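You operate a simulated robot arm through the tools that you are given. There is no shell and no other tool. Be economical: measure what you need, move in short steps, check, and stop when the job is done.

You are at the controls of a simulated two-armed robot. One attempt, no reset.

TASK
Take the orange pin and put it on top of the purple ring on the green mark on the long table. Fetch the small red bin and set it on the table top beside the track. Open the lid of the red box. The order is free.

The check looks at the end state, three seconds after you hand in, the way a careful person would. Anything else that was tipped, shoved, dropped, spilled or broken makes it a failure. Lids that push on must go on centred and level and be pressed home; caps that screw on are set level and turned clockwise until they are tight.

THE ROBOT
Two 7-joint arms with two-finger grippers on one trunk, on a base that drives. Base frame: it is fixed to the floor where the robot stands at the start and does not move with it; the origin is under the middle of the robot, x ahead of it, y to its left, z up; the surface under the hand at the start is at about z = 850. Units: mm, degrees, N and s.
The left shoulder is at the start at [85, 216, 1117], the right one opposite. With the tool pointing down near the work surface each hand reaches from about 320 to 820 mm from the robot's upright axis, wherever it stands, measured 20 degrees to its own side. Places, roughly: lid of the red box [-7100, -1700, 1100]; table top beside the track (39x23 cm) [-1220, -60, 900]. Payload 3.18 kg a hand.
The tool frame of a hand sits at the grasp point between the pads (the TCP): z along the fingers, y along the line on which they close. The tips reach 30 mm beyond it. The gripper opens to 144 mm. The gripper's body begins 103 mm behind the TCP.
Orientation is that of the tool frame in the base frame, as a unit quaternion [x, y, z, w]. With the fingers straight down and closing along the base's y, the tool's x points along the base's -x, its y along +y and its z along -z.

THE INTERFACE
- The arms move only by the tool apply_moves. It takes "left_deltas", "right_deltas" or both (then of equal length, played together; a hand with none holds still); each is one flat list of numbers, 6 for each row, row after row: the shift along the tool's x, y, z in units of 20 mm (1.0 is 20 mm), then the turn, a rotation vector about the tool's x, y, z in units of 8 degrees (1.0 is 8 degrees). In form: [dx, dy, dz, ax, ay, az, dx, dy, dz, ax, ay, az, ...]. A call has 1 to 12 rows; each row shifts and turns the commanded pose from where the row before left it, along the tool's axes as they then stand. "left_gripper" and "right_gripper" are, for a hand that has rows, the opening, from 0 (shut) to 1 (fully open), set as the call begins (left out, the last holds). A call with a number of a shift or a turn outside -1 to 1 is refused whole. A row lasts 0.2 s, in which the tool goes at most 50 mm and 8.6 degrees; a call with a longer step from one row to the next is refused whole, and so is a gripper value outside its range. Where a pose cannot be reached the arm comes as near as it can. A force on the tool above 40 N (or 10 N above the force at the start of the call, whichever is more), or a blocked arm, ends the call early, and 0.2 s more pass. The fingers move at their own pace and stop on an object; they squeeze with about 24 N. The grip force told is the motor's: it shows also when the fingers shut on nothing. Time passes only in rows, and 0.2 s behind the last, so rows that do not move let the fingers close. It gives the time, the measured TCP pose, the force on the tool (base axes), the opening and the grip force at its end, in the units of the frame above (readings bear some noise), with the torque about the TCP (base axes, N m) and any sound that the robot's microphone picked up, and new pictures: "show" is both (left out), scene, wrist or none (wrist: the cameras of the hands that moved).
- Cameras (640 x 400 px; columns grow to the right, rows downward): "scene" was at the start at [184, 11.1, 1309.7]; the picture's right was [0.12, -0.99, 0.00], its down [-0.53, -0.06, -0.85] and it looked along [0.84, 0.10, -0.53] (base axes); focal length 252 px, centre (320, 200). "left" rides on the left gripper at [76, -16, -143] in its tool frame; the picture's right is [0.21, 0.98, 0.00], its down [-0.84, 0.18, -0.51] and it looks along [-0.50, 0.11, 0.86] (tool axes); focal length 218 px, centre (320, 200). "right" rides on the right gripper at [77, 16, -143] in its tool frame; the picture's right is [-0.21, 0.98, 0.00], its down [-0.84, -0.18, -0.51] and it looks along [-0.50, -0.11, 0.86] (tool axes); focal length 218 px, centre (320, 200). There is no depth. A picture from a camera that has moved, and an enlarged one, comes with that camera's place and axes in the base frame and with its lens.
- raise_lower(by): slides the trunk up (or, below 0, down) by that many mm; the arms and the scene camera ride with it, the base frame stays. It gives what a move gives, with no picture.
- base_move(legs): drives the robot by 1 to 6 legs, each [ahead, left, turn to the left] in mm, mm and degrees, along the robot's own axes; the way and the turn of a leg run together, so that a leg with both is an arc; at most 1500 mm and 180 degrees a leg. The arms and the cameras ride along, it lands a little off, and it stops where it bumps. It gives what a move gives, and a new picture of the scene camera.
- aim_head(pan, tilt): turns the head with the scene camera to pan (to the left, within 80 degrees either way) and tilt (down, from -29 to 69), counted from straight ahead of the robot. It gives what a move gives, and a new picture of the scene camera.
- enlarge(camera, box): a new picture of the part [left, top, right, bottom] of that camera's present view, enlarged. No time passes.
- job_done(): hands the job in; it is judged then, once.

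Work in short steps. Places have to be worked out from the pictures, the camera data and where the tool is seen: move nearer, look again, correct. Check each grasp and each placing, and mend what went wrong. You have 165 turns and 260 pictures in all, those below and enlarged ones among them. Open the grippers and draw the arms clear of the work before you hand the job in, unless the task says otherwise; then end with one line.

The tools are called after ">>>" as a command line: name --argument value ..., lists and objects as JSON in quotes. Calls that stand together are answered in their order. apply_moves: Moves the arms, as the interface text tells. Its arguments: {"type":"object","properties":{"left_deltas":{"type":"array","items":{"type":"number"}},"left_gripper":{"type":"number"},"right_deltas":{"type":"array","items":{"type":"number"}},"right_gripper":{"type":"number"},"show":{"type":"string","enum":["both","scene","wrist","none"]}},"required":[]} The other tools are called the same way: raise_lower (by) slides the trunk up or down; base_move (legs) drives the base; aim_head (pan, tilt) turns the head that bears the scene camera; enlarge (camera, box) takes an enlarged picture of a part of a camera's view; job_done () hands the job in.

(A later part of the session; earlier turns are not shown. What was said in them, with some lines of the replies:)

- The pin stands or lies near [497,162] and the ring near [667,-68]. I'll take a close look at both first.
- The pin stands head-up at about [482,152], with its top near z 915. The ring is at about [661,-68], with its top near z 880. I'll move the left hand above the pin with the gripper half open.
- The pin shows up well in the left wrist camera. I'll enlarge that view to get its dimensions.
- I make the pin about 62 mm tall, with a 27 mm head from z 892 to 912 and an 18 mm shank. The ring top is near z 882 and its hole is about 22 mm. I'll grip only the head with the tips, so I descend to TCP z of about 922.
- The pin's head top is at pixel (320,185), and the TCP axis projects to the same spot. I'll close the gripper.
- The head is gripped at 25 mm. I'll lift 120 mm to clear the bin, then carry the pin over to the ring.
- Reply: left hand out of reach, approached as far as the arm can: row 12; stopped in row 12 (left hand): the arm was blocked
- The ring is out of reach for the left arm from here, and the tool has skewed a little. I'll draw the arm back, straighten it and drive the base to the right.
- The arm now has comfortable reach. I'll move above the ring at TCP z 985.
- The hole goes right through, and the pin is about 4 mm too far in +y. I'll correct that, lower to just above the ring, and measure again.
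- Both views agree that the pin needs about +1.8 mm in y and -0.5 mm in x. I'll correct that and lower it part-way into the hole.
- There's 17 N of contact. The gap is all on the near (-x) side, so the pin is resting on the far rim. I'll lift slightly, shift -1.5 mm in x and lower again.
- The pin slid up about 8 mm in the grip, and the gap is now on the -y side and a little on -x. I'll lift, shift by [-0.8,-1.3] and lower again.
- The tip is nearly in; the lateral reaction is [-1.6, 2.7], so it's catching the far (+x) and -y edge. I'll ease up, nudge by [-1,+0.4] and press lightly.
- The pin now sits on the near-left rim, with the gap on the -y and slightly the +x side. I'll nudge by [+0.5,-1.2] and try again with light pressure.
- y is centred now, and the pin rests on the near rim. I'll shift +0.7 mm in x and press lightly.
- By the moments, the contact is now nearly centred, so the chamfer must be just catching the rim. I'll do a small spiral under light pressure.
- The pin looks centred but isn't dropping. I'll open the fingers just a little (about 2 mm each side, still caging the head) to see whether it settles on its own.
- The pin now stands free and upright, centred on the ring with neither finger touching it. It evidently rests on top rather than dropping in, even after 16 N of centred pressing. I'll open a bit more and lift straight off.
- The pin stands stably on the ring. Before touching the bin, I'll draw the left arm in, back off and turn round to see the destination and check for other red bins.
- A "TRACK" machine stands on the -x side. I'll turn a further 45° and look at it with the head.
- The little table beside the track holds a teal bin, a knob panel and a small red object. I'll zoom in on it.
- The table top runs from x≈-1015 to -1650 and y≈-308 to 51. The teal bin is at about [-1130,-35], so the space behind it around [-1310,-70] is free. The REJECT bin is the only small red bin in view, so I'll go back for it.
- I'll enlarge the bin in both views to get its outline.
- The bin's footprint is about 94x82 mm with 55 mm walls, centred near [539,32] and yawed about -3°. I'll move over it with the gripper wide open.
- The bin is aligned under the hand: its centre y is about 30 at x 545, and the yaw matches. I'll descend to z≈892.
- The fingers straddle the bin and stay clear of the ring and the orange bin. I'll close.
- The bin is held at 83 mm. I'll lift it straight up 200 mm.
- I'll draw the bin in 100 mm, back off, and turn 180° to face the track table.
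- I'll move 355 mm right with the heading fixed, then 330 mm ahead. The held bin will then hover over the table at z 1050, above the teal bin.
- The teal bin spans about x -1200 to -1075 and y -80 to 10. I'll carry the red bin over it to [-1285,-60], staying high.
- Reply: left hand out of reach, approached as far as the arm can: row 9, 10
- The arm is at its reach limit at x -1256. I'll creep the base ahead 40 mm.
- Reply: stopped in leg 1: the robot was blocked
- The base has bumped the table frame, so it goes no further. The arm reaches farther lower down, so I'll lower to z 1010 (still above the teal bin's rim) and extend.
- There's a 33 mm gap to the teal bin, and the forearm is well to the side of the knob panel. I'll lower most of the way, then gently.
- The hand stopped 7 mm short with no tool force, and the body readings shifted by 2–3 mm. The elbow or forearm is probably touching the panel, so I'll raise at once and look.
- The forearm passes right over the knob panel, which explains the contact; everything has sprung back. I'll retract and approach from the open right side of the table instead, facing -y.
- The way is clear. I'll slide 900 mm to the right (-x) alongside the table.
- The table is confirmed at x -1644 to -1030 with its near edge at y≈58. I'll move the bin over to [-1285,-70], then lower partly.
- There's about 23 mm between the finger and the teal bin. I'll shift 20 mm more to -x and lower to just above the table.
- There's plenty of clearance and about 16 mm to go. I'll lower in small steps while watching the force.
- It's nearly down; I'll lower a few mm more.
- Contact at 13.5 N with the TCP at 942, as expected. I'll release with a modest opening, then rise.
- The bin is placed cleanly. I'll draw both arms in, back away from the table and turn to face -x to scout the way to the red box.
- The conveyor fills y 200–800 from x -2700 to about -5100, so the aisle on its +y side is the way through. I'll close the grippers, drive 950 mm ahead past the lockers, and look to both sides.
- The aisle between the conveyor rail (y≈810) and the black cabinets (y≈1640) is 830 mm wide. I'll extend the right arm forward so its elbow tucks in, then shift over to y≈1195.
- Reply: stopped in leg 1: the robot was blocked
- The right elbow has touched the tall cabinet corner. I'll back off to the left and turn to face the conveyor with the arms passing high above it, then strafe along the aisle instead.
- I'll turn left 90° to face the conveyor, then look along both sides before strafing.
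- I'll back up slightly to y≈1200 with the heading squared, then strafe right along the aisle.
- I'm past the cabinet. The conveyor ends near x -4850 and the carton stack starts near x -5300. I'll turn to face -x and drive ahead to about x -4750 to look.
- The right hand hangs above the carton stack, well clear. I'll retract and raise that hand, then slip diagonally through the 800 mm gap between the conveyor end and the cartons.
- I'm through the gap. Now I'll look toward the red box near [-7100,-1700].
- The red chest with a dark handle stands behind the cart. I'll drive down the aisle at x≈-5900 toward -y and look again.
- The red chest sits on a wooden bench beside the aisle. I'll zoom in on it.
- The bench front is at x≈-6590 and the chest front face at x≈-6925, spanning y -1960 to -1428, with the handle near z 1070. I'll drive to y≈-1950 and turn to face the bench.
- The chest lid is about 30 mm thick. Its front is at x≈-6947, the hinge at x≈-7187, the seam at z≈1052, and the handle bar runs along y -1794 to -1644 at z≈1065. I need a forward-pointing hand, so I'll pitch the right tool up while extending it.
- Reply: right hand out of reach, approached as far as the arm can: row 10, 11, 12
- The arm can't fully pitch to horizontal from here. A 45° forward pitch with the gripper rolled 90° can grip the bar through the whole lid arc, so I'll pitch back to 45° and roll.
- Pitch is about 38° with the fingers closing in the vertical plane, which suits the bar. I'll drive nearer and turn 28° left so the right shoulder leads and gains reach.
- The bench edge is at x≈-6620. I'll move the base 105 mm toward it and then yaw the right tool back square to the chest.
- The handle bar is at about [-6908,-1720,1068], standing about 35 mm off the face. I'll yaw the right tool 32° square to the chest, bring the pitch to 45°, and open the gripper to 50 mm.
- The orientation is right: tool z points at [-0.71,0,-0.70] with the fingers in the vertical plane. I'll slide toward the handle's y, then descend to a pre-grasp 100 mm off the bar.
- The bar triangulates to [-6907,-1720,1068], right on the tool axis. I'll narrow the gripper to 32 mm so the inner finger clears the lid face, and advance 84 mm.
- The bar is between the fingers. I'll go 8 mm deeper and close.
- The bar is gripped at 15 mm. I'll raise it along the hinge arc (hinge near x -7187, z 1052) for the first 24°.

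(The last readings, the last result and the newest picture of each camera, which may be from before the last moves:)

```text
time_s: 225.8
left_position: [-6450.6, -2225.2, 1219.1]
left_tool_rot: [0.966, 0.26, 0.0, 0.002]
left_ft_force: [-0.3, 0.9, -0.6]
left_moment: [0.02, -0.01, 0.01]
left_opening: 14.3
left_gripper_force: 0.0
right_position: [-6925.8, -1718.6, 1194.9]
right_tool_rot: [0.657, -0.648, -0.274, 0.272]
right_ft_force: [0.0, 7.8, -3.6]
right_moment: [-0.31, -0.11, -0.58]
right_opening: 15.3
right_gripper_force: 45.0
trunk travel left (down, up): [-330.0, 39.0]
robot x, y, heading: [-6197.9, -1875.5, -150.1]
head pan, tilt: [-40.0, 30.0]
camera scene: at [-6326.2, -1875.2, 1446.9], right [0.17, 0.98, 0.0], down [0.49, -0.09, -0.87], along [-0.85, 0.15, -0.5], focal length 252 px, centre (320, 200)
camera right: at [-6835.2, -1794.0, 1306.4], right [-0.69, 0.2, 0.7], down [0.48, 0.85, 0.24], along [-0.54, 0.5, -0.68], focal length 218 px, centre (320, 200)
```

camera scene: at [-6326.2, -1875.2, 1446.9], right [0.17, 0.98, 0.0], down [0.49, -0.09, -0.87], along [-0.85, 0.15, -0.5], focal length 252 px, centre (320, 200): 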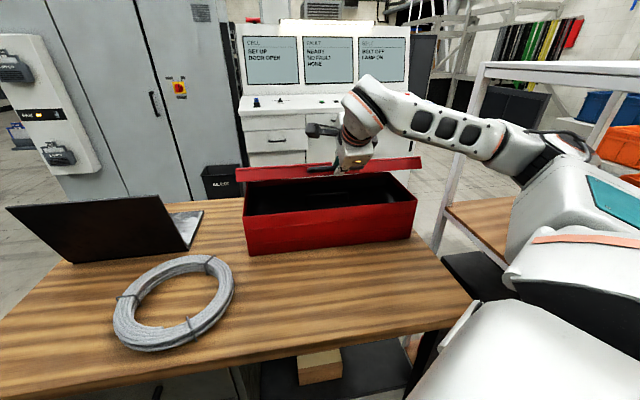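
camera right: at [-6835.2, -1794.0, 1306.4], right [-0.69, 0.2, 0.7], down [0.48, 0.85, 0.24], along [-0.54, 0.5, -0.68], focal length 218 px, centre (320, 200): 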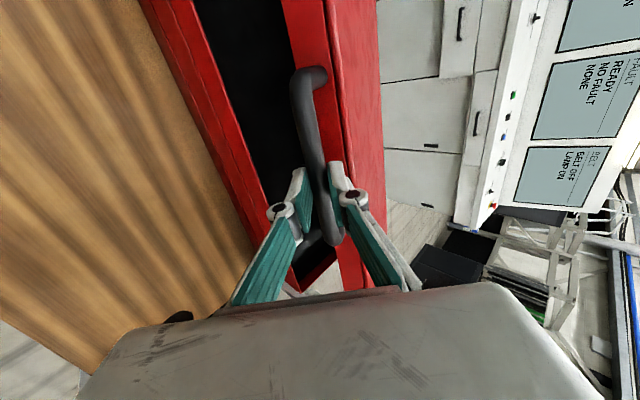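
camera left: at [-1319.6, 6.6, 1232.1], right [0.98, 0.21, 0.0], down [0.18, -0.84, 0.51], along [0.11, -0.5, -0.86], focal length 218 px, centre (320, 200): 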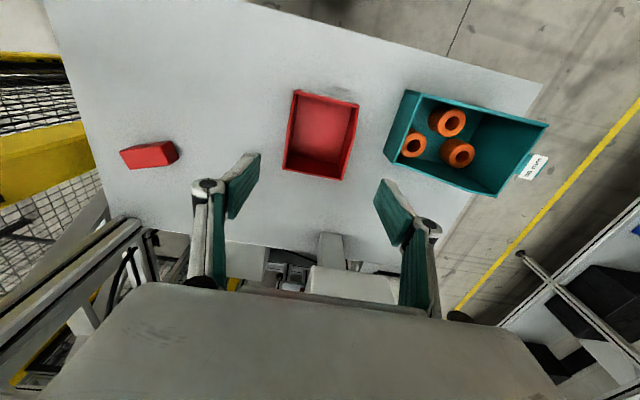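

The lid is rising smoothly with low forces. I'll continue the arc to about 56°.

>>> apply_moves --right_deltas '[0, 0.944, -0.257, 0, 0, 0, 0, 0.96, -0.19, 0, 0, 0, 0, 0.971, -0.123, 0, 0, 0, 0, 0.977, -0.055, 0, 0, 0, 0, 0.978, 0.014, 0, 0, 0, 0, 0.975, 0.082, 0, 0, 0, 0, 0.967, 0.15, 0, 0, 0, 0, 0.954, 0.217, 0, 0, 0]'

```text
time_s: 227.6
left_position: [-6451.5, -2223.5, 1218.1]
left_tool_rot: [0.965, 0.261, 0.001, 0.002]
left_ft_force: [0.5, 0.0, 0.8]
left_moment: [-0.01, 0.03, 0.0]
left_opening: 14.6
left_gripper_force: 0.1
right_position: [-7031.7, -1718.7, 1305.6]
right_tool_rot: [0.657, -0.648, -0.274, 0.271]
right_ft_force: [-1.6, 9.6, -5.7]
right_moment: [-0.1, -0.15, -1.07]
right_opening: 15.4
right_gripper_force: 45.2
trunk travel left (down, up): [-330.0, 39.0]
robot x, y, heading: [-6200.6, -1875.6, -149.8]
head pan, tilt: [-40.0, 30.0]
camera scene: at [-6326.6, -1874.7, 1446.9], right [0.17, 0.98, 0.0], down [0.49, -0.09, -0.87], along [-0.85, 0.15, -0.5], focal length 252 px, centre (320, 200)
camera right: at [-6941.8, -1794.3, 1418.1], right [-0.69, 0.2, 0.7], down [0.48, 0.85, 0.24], along [-0.54, 0.5, -0.68], focal length 218 px, centre (320, 200)
```

scene: 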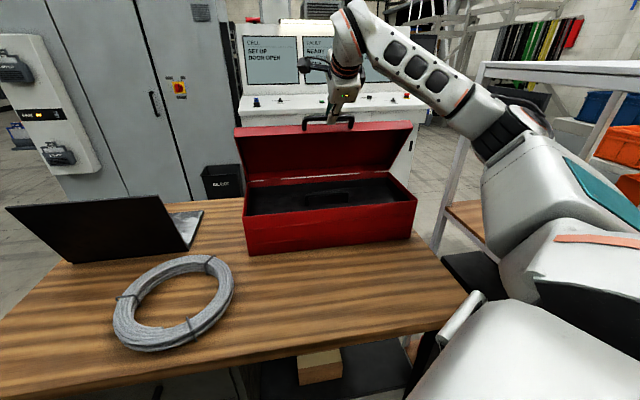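
right: 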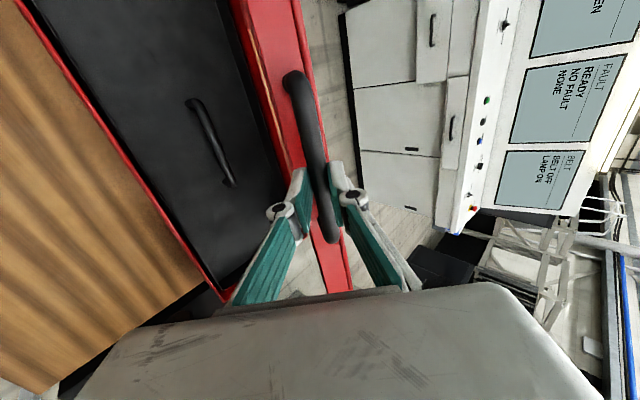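

The lid is open to 56°, and there's an inner tray underneath. I'll continue the arc to about 80°.

>>> apply_moves --right_deltas '[0, 0.937, 0.283, 0, 0, 0, 0, 0.915, 0.347, 0, 0, 0, 0, 0.888, 0.41, 0, 0, 0, 0, 0.857, 0.471, 0, 0, 0, 0, 0.8225, 0.53, 0, 0, 0, 0, 0.7835, 0.586, 0, 0, 0]'

```text
time_s: 229.0
left_position: [-6452.6, -2222.4, 1217.8]
left_tool_rot: [0.966, 0.26, 0.002, 0.003]
left_ft_force: [0.3, 0.4, -0.6]
left_moment: [-0.01, 0.0, 0.0]
left_opening: 14.2
left_gripper_force: 0.1
right_position: [-7142.9, -1718.4, 1339.5]
right_tool_rot: [0.657, -0.649, -0.273, 0.269]
right_ft_force: [-1.9, 12.9, -19.6]
right_moment: [-0.15, -0.32, -1.47]
right_opening: 15.9
right_gripper_force: 45.1
trunk travel left (down, up): [-330.0, 39.0]
robot x, y, heading: [-6201.6, -1876.2, -150.2]
head pan, tilt: [-40.0, 30.0]
camera scene: at [-6328.6, -1874.0, 1446.6], right [0.17, 0.98, 0.0], down [0.49, -0.09, -0.86], along [-0.85, 0.15, -0.5], focal length 252 px, centre (320, 200)
camera right: at [-7054.1, -1795.5, 1452.1], right [-0.69, 0.2, 0.69], down [0.48, 0.84, 0.24], along [-0.54, 0.5, -0.68], focal length 218 px, centre (320, 200)
```

scene: 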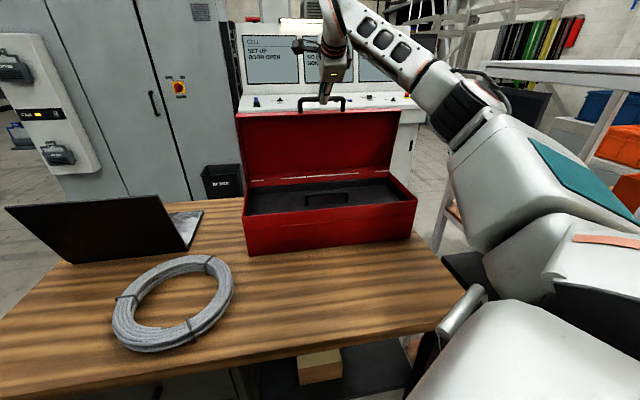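
right: 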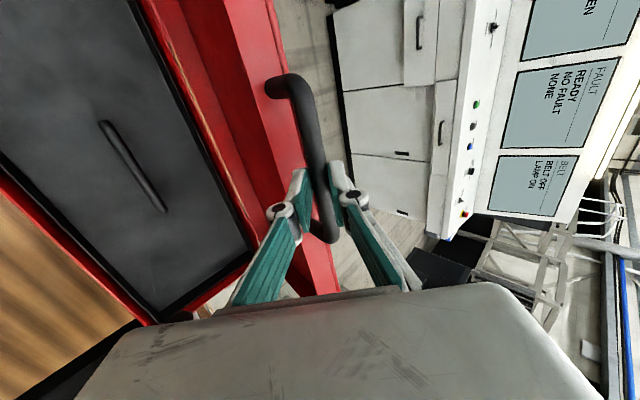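

Refitting the arc gives a hinge at about [-7178,1055] and an opening of 83°. I'll continue past vertical to about 95° with the corrected arc.

>>> apply_moves --right_deltas '[0, 0.485, 0.68, 0, 0, 0, 0, 0.485, 0.68, 0, 0, 0, 0, 0.45, 0.545, 0, 0, 0, 0, 0.45, 0.545, 0, 0, 0]'

```text
time_s: 230.0
left_position: [-6450.7, -2222.9, 1218.5]
left_tool_rot: [0.965, 0.261, 0.001, 0.003]
left_ft_force: [0.4, 0.4, -0.9]
left_moment: [0.04, 0.0, -0.01]
left_opening: 14.0
left_gripper_force: 0.1
right_position: [-7203.2, -1719.8, 1337.3]
right_tool_rot: [0.656, -0.648, -0.275, 0.272]
right_ft_force: [-0.3, 16.3, 0.1]
right_moment: [-0.17, -0.1, -1.62]
right_opening: 16.2
right_gripper_force: 45.2
trunk travel left (down, up): [-330.0, 39.0]
robot x, y, heading: [-6198.2, -1874.1, -149.8]
head pan, tilt: [-40.0, 30.0]
camera scene: at [-6325.8, -1873.8, 1447.0], right [0.17, 0.98, 0.0], down [0.49, -0.09, -0.87], along [-0.85, 0.15, -0.5], focal length 252 px, centre (320, 200)
camera right: at [-7112.1, -1796.0, 1448.5], right [-0.69, 0.2, 0.7], down [0.48, 0.84, 0.23], along [-0.55, 0.5, -0.67], focal length 218 px, centre (320, 200)
```

scene: 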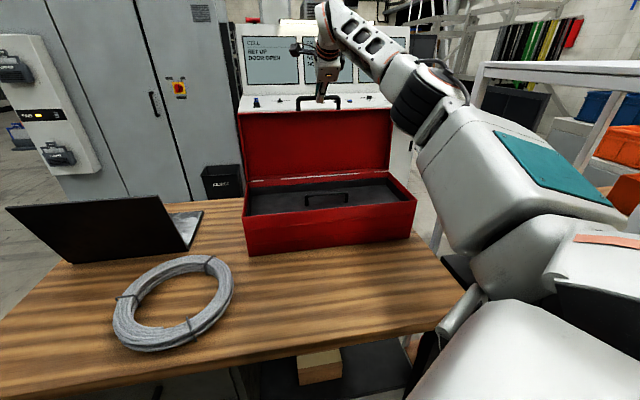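
right: 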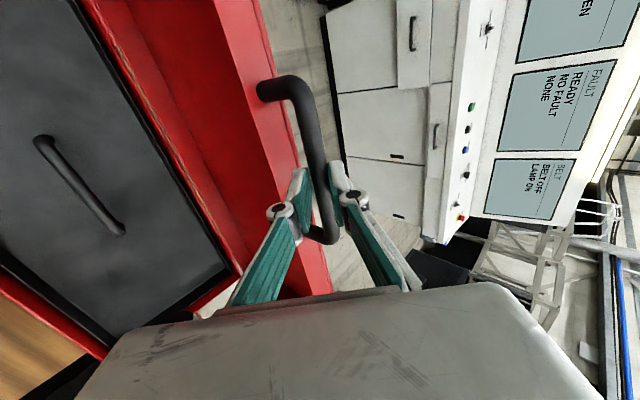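

Past vertical now, with low force along the arc. I'll go one more step to about 101°.

>>> apply_moves --right_deltas '[0, 0.39, 0.59, 0, 0, 0, 0, 0.39, 0.59, 0, 0, 0]' --show "scene"

```text
time_s: 230.8
left_position: [-6451.9, -2225.4, 1217.5]
left_tool_rot: [0.966, 0.26, 0.002, 0.002]
left_ft_force: [-1.0, 0.3, -0.1]
left_moment: [0.03, -0.08, 0.0]
left_opening: 14.4
left_gripper_force: 0.2
right_position: [-7221.9, -1720.1, 1332.1]
right_tool_rot: [0.654, -0.645, -0.283, 0.277]
right_ft_force: [-5.0, 2.9, 13.9]
right_moment: [-0.78, 0.21, -1.08]
right_opening: 16.1
right_gripper_force: 45.1
right hand out of reach, approached as far as the arm can: row 2
trunk travel left (down, up): [-330.0, 39.0]
robot x, y, heading: [-6201.2, -1871.7, -150.4]
head pan, tilt: [-40.0, 30.0]
stopped in row 2 (right hand): the force on the tool passed its limit at 43 N (the readings are from after the stop); the commanded pose is now the measured one
camera scene: at [-6326.9, -1876.8, 1446.7], right [0.17, 0.98, 0.0], down [0.49, -0.09, -0.87], along [-0.85, 0.15, -0.5], focal length 252 px, centre (320, 200)
```

scene: 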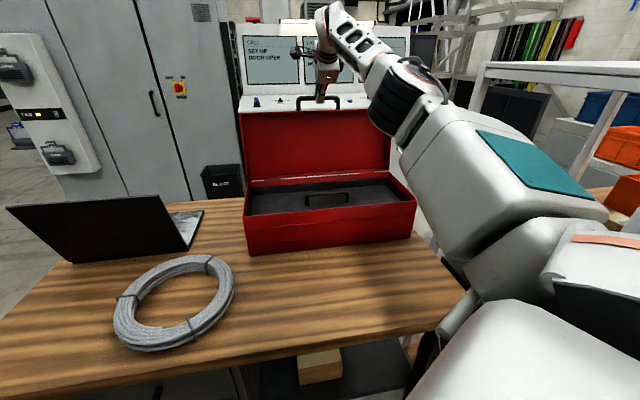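

The lid is at about 99°, past vertical, and the arm is at its limit. I'll release with a small opening and see whether the lid stays.

>>> apply_moves --right_deltas '[0, 0, 0, 0, 0, 0, 0, 0, 0, 0, 0, 0]' --right_gripper 0.19

```text
time_s: 231.4
left_position: [-6449.7, -2226.6, 1218.5]
left_tool_rot: [0.965, 0.261, 0.0, 0.001]
left_ft_force: [-0.3, 0.0, -0.6]
left_moment: [-0.03, -0.05, -0.01]
left_opening: 14.5
left_gripper_force: 0.1
right_position: [-7221.4, -1724.0, 1330.0]
right_tool_rot: [0.657, -0.644, -0.28, 0.275]
right_ft_force: [-2.0, 0.7, 0.7]
right_moment: [0.0, 0.03, 0.0]
right_opening: 28.1
right_gripper_force: 0.7
trunk travel left (down, up): [-330.0, 39.0]
robot x, y, heading: [-6203.0, -1878.4, -150.0]
head pan, tilt: [-40.0, 30.0]
camera scene: at [-6325.8, -1876.6, 1446.9], right [0.17, 0.98, 0.0], down [0.49, -0.09, -0.87], along [-0.85, 0.15, -0.5], focal length 252 px, centre (320, 200)
camera right: at [-7128.7, -1799.4, 1439.4], right [-0.68, 0.19, 0.71], down [0.48, 0.85, 0.23], along [-0.56, 0.5, -0.66], focal length 218 px, centre (320, 200)
```

scene: 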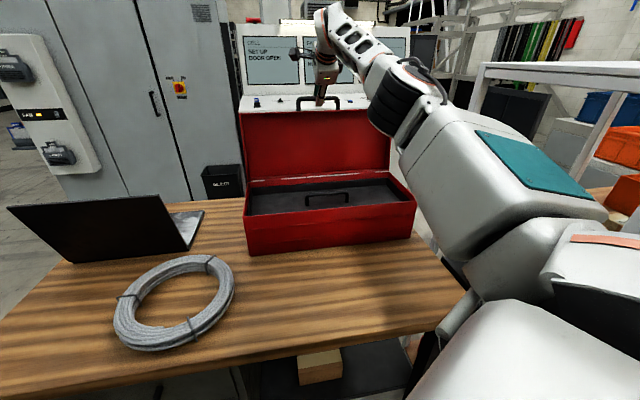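
right: 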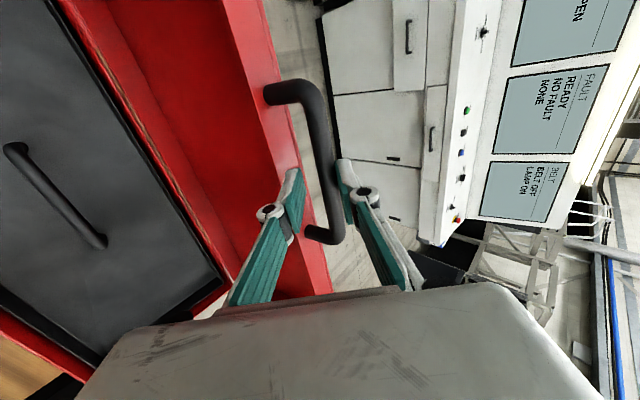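

The lid stays put after release. The bar sits nearer the upper finger, so I'll shift 3 mm and then withdraw along the tool axis.

>>> apply_moves --right_deltas '[0, 0.12, 0, 0, 0, 0, 0, 0, -0.4, 0, 0, 0, 0, 0, -0.8, 0, 0, 0, 0, 0, -0.8, 0, 0, 0]'

```text
time_s: 232.4
left_position: [-6449.7, -2226.3, 1218.7]
left_tool_rot: [0.965, 0.261, 0.001, 0.002]
left_ft_force: [-0.1, 0.6, 0.2]
left_moment: [-0.01, -0.02, -0.01]
left_opening: 14.7
left_gripper_force: 0.2
right_position: [-7192.0, -1722.2, 1358.7]
right_tool_rot: [0.656, -0.645, -0.28, 0.276]
right_ft_force: [-0.4, -0.1, 0.1]
right_moment: [-0.02, 0.02, 0.0]
right_opening: 27.1
right_gripper_force: 0.1
trunk travel left (down, up): [-330.0, 39.0]
robot x, y, heading: [-6202.0, -1867.5, -150.1]
head pan, tilt: [-40.0, 30.0]
camera scene: at [-6325.3, -1876.4, 1447.0], right [0.17, 0.98, 0.0], down [0.49, -0.09, -0.87], along [-0.85, 0.15, -0.5], focal length 252 px, centre (320, 200)
camera right: at [-7100.2, -1798.2, 1468.4], right [-0.68, 0.19, 0.71], down [0.48, 0.85, 0.23], along [-0.56, 0.5, -0.67], focal length 218 px, centre (320, 200)
```

scene: 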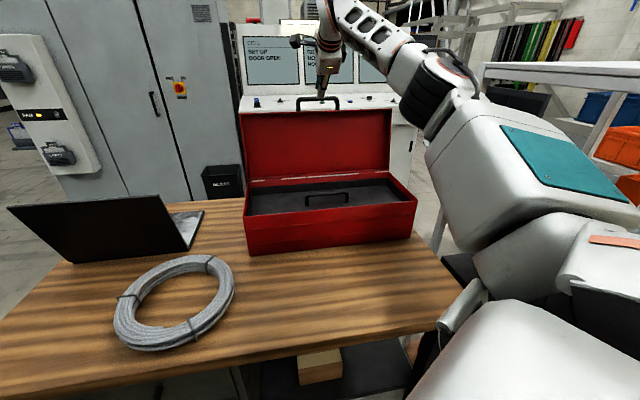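
right: 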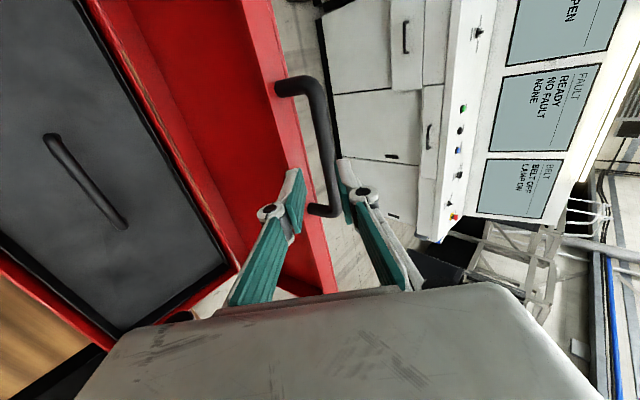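

It's coming out freely. I'll withdraw further.

>>> apply_moves --right_deltas '[0, 0, -0.8, 0, 0, 0, 0, 0, -0.9, 0, 0, 0, 0, 0, -0.9, 0, 0, 0, 0, 0, -0.9, 0, 0, 0]'

>>> enlarge --camera "scene" --box '[220, 70, 428, 200]'

```text
time_s: 233.4
left_position: [-6450.5, -2224.8, 1218.8]
left_tool_rot: [0.965, 0.261, 0.001, 0.001]
left_ft_force: [-0.1, -0.6, 1.0]
left_moment: [-0.03, 0.03, 0.02]
left_opening: 14.4
left_gripper_force: 0.1
right_position: [-7142.0, -1722.8, 1409.3]
right_tool_rot: [0.656, -0.644, -0.281, 0.276]
right_ft_force: [-0.2, -0.7, 0.4]
right_moment: [0.02, 0.03, 0.04]
right_opening: 27.4
right_gripper_force: 0.0
trunk travel left (down, up): [-330.0, 39.0]
robot x, y, heading: [-6199.2, -1870.8, -150.1]
head pan, tilt: [-40.0, 30.0]
camera scene: at [-6325.1, -1876.5, 1447.1], right [0.17, 0.98, 0.0], down [0.49, -0.09, -0.87], along [-0.85, 0.15, -0.5], focal length 252 px, centre (320, 200)
camera right: at [-7049.1, -1799.0, 1519.0], right [-0.68, 0.19, 0.71], down [0.48, 0.85, 0.23], along [-0.56, 0.5, -0.66], focal length 218 px, centre (320, 200)
```

scene: 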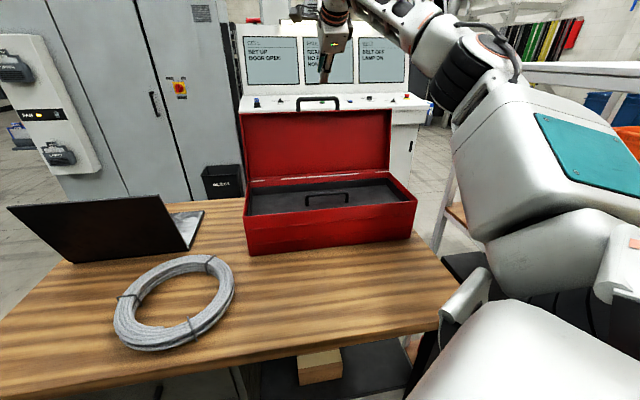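
right: 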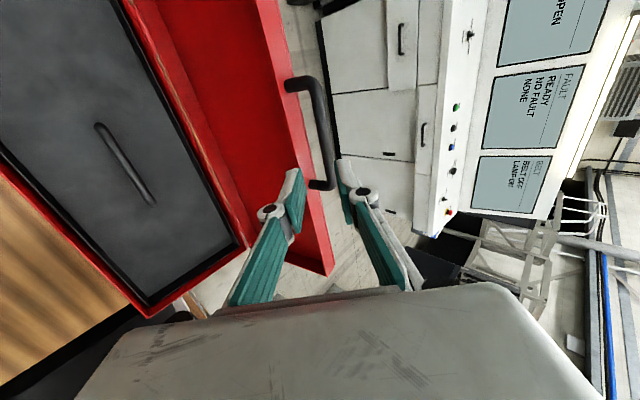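

```text
3.08 times, centred on (324, 135) of scene
camera zoom: at [-6325.1, -1876.5, 1447.1], right [0.17, 0.98, 0.0], down [0.49, -0.09, -0.87], along [-0.85, 0.15, -0.5], focal length 776 px, centre (308, 400)
```

zoom: 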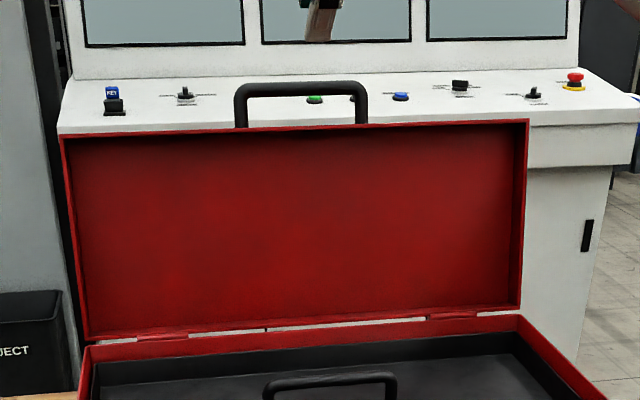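

The lid stands open on its own and the hand is clear. I'll retract the arm and back the base away from the bench.

>>> apply_moves --right_deltas '[0, -0.8, -0.8, 0, 0, 0, 0, -0.8, -0.8, 0, 0, 0, 0, -0.8, -0.8, 0, 0, 0, 0, -0.8, -0.8, 0, 0, 0, 0, -0.8, -0.8, 0, 0, 0, 0, -0.8, -0.8, 0, 0, 0, 0, -0.8, -0.8, 0, 0, 0, 0, -0.8, -0.8, 0, 0, 0, 0, -0.8, -0.8, 0, 0, 0, 0, -0.8, -0.8, 0, 0, 0]' --right_gripper 0.5 --show "none"

>>> base_move --legs '[[-260, 150, 0]]'

>>> apply_moves --left_deltas '[0, 0, 0, 0, 0, 0, 0, 0, 0, 0, 0, 0]' --left_gripper 0.5 --show "scene"

```text
time_s: 235.6
left_position: [-6448.7, -2225.1, 1218.6]
left_tool_rot: [0.965, 0.261, 0.0, 0.002]
left_ft_force: [0.0, -0.1, 0.0]
left_moment: [0.01, 0.01, 0.0]
left_opening: 14.4
left_gripper_force: 0.0
right_position: [-6916.2, -1717.7, 1401.0]
right_tool_rot: [0.656, -0.644, -0.28, 0.276]
right_ft_force: [0.7, 0.1, -0.9]
right_moment: [0.04, -0.01, -0.03]
right_opening: 72.0
right_gripper_force: 0.1
trunk travel left (down, up): [-330.0, 39.0]
robot x, y, heading: [-6202.8, -1872.2, -150.1]
head pan, tilt: [-40.0, 30.0]
```

```text
time_s: 237.7
left_position: [-6147.6, -2224.1, 1218.2]
left_tool_rot: [0.966, 0.259, 0.0, 0.002]
left_ft_force: [-0.8, -0.5, -0.4]
left_moment: [0.02, 0.05, 0.04]
left_opening: 14.6
left_gripper_force: 0.1
right_position: [-6611.8, -1715.9, 1400.1]
right_tool_rot: [0.655, -0.644, -0.282, 0.276]
right_ft_force: [-0.3, 0.7, -0.6]
right_moment: [0.0, 0.03, -0.01]
right_opening: 71.9
right_gripper_force: 0.1
trunk travel left (down, up): [-330.0, 39.0]
robot x, y, heading: [-5900.2, -1869.5, -149.9]
head pan, tilt: [-40.0, 30.0]
camera scene: at [-6021.6, -1874.9, 1447.0], right [0.18, 0.98, 0.0], down [0.49, -0.09, -0.87], along [-0.85, 0.15, -0.5], focal length 252 px, centre (320, 200)
```

scene: 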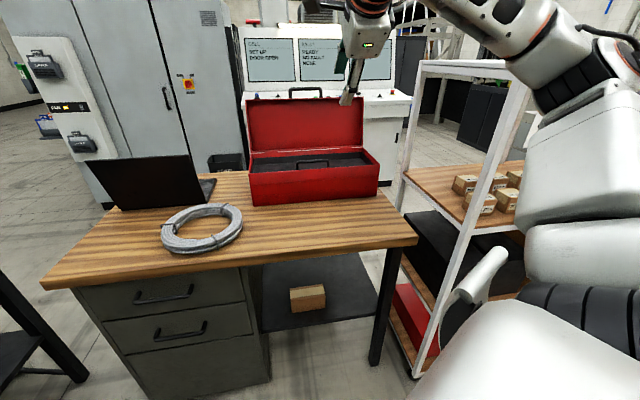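

```text
time_s: 238.3
left_position: [-6147.8, -2223.3, 1216.9]
left_tool_rot: [0.966, 0.259, 0.002, 0.002]
left_ft_force: [0.5, 0.4, -0.3]
left_moment: [0.0, 0.04, 0.0]
left_opening: 71.9
left_gripper_force: 0.1
right_position: [-6611.9, -1715.5, 1401.5]
right_tool_rot: [0.655, -0.644, -0.282, 0.275]
right_ft_force: [0.4, 0.3, -0.5]
right_moment: [0.01, -0.04, 0.0]
right_opening: 72.1
right_gripper_force: 0.1
trunk travel left (down, up): [-330.0, 39.0]
robot x, y, heading: [-5896.8, -1873.9, -150.2]
head pan, tilt: [-40.0, 30.0]
camera scene: at [-6021.9, -1875.1, 1447.0], right [0.18, 0.98, 0.0], down [0.49, -0.09, -0.87], along [-0.85, 0.15, -0.5], focal length 252 px, centre (320, 200)
```

scene: 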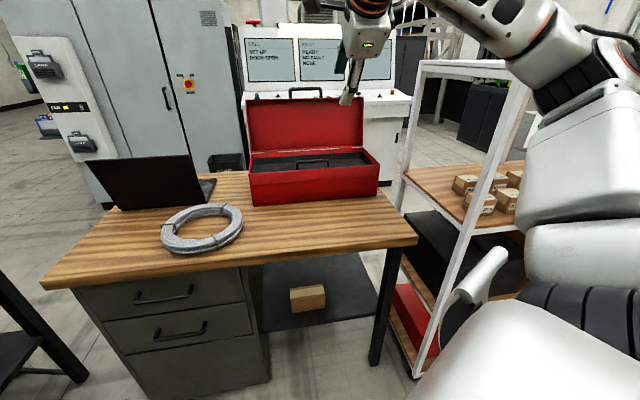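

All three parts are in place: the pin stands on the ring, the bin is on the track table, and the lid is open and staying open. The arms are clear and the grippers open, so I'm handing in.

>>> job_done

```text
The job is handed in.
```

I've handed the job in with all three parts done. The orange pin stands on top of the purple ring; I pressed it, centred, at about 16 N, but it stayed on top and didn't drop into the hole. The small red bin is on the table top beside the track, and the red box's lid is open to about 99° and holding by itself. While moving, the robot touched the knob panel, the track table's frame and a cabinet, but the pictures showed nothing displaced.
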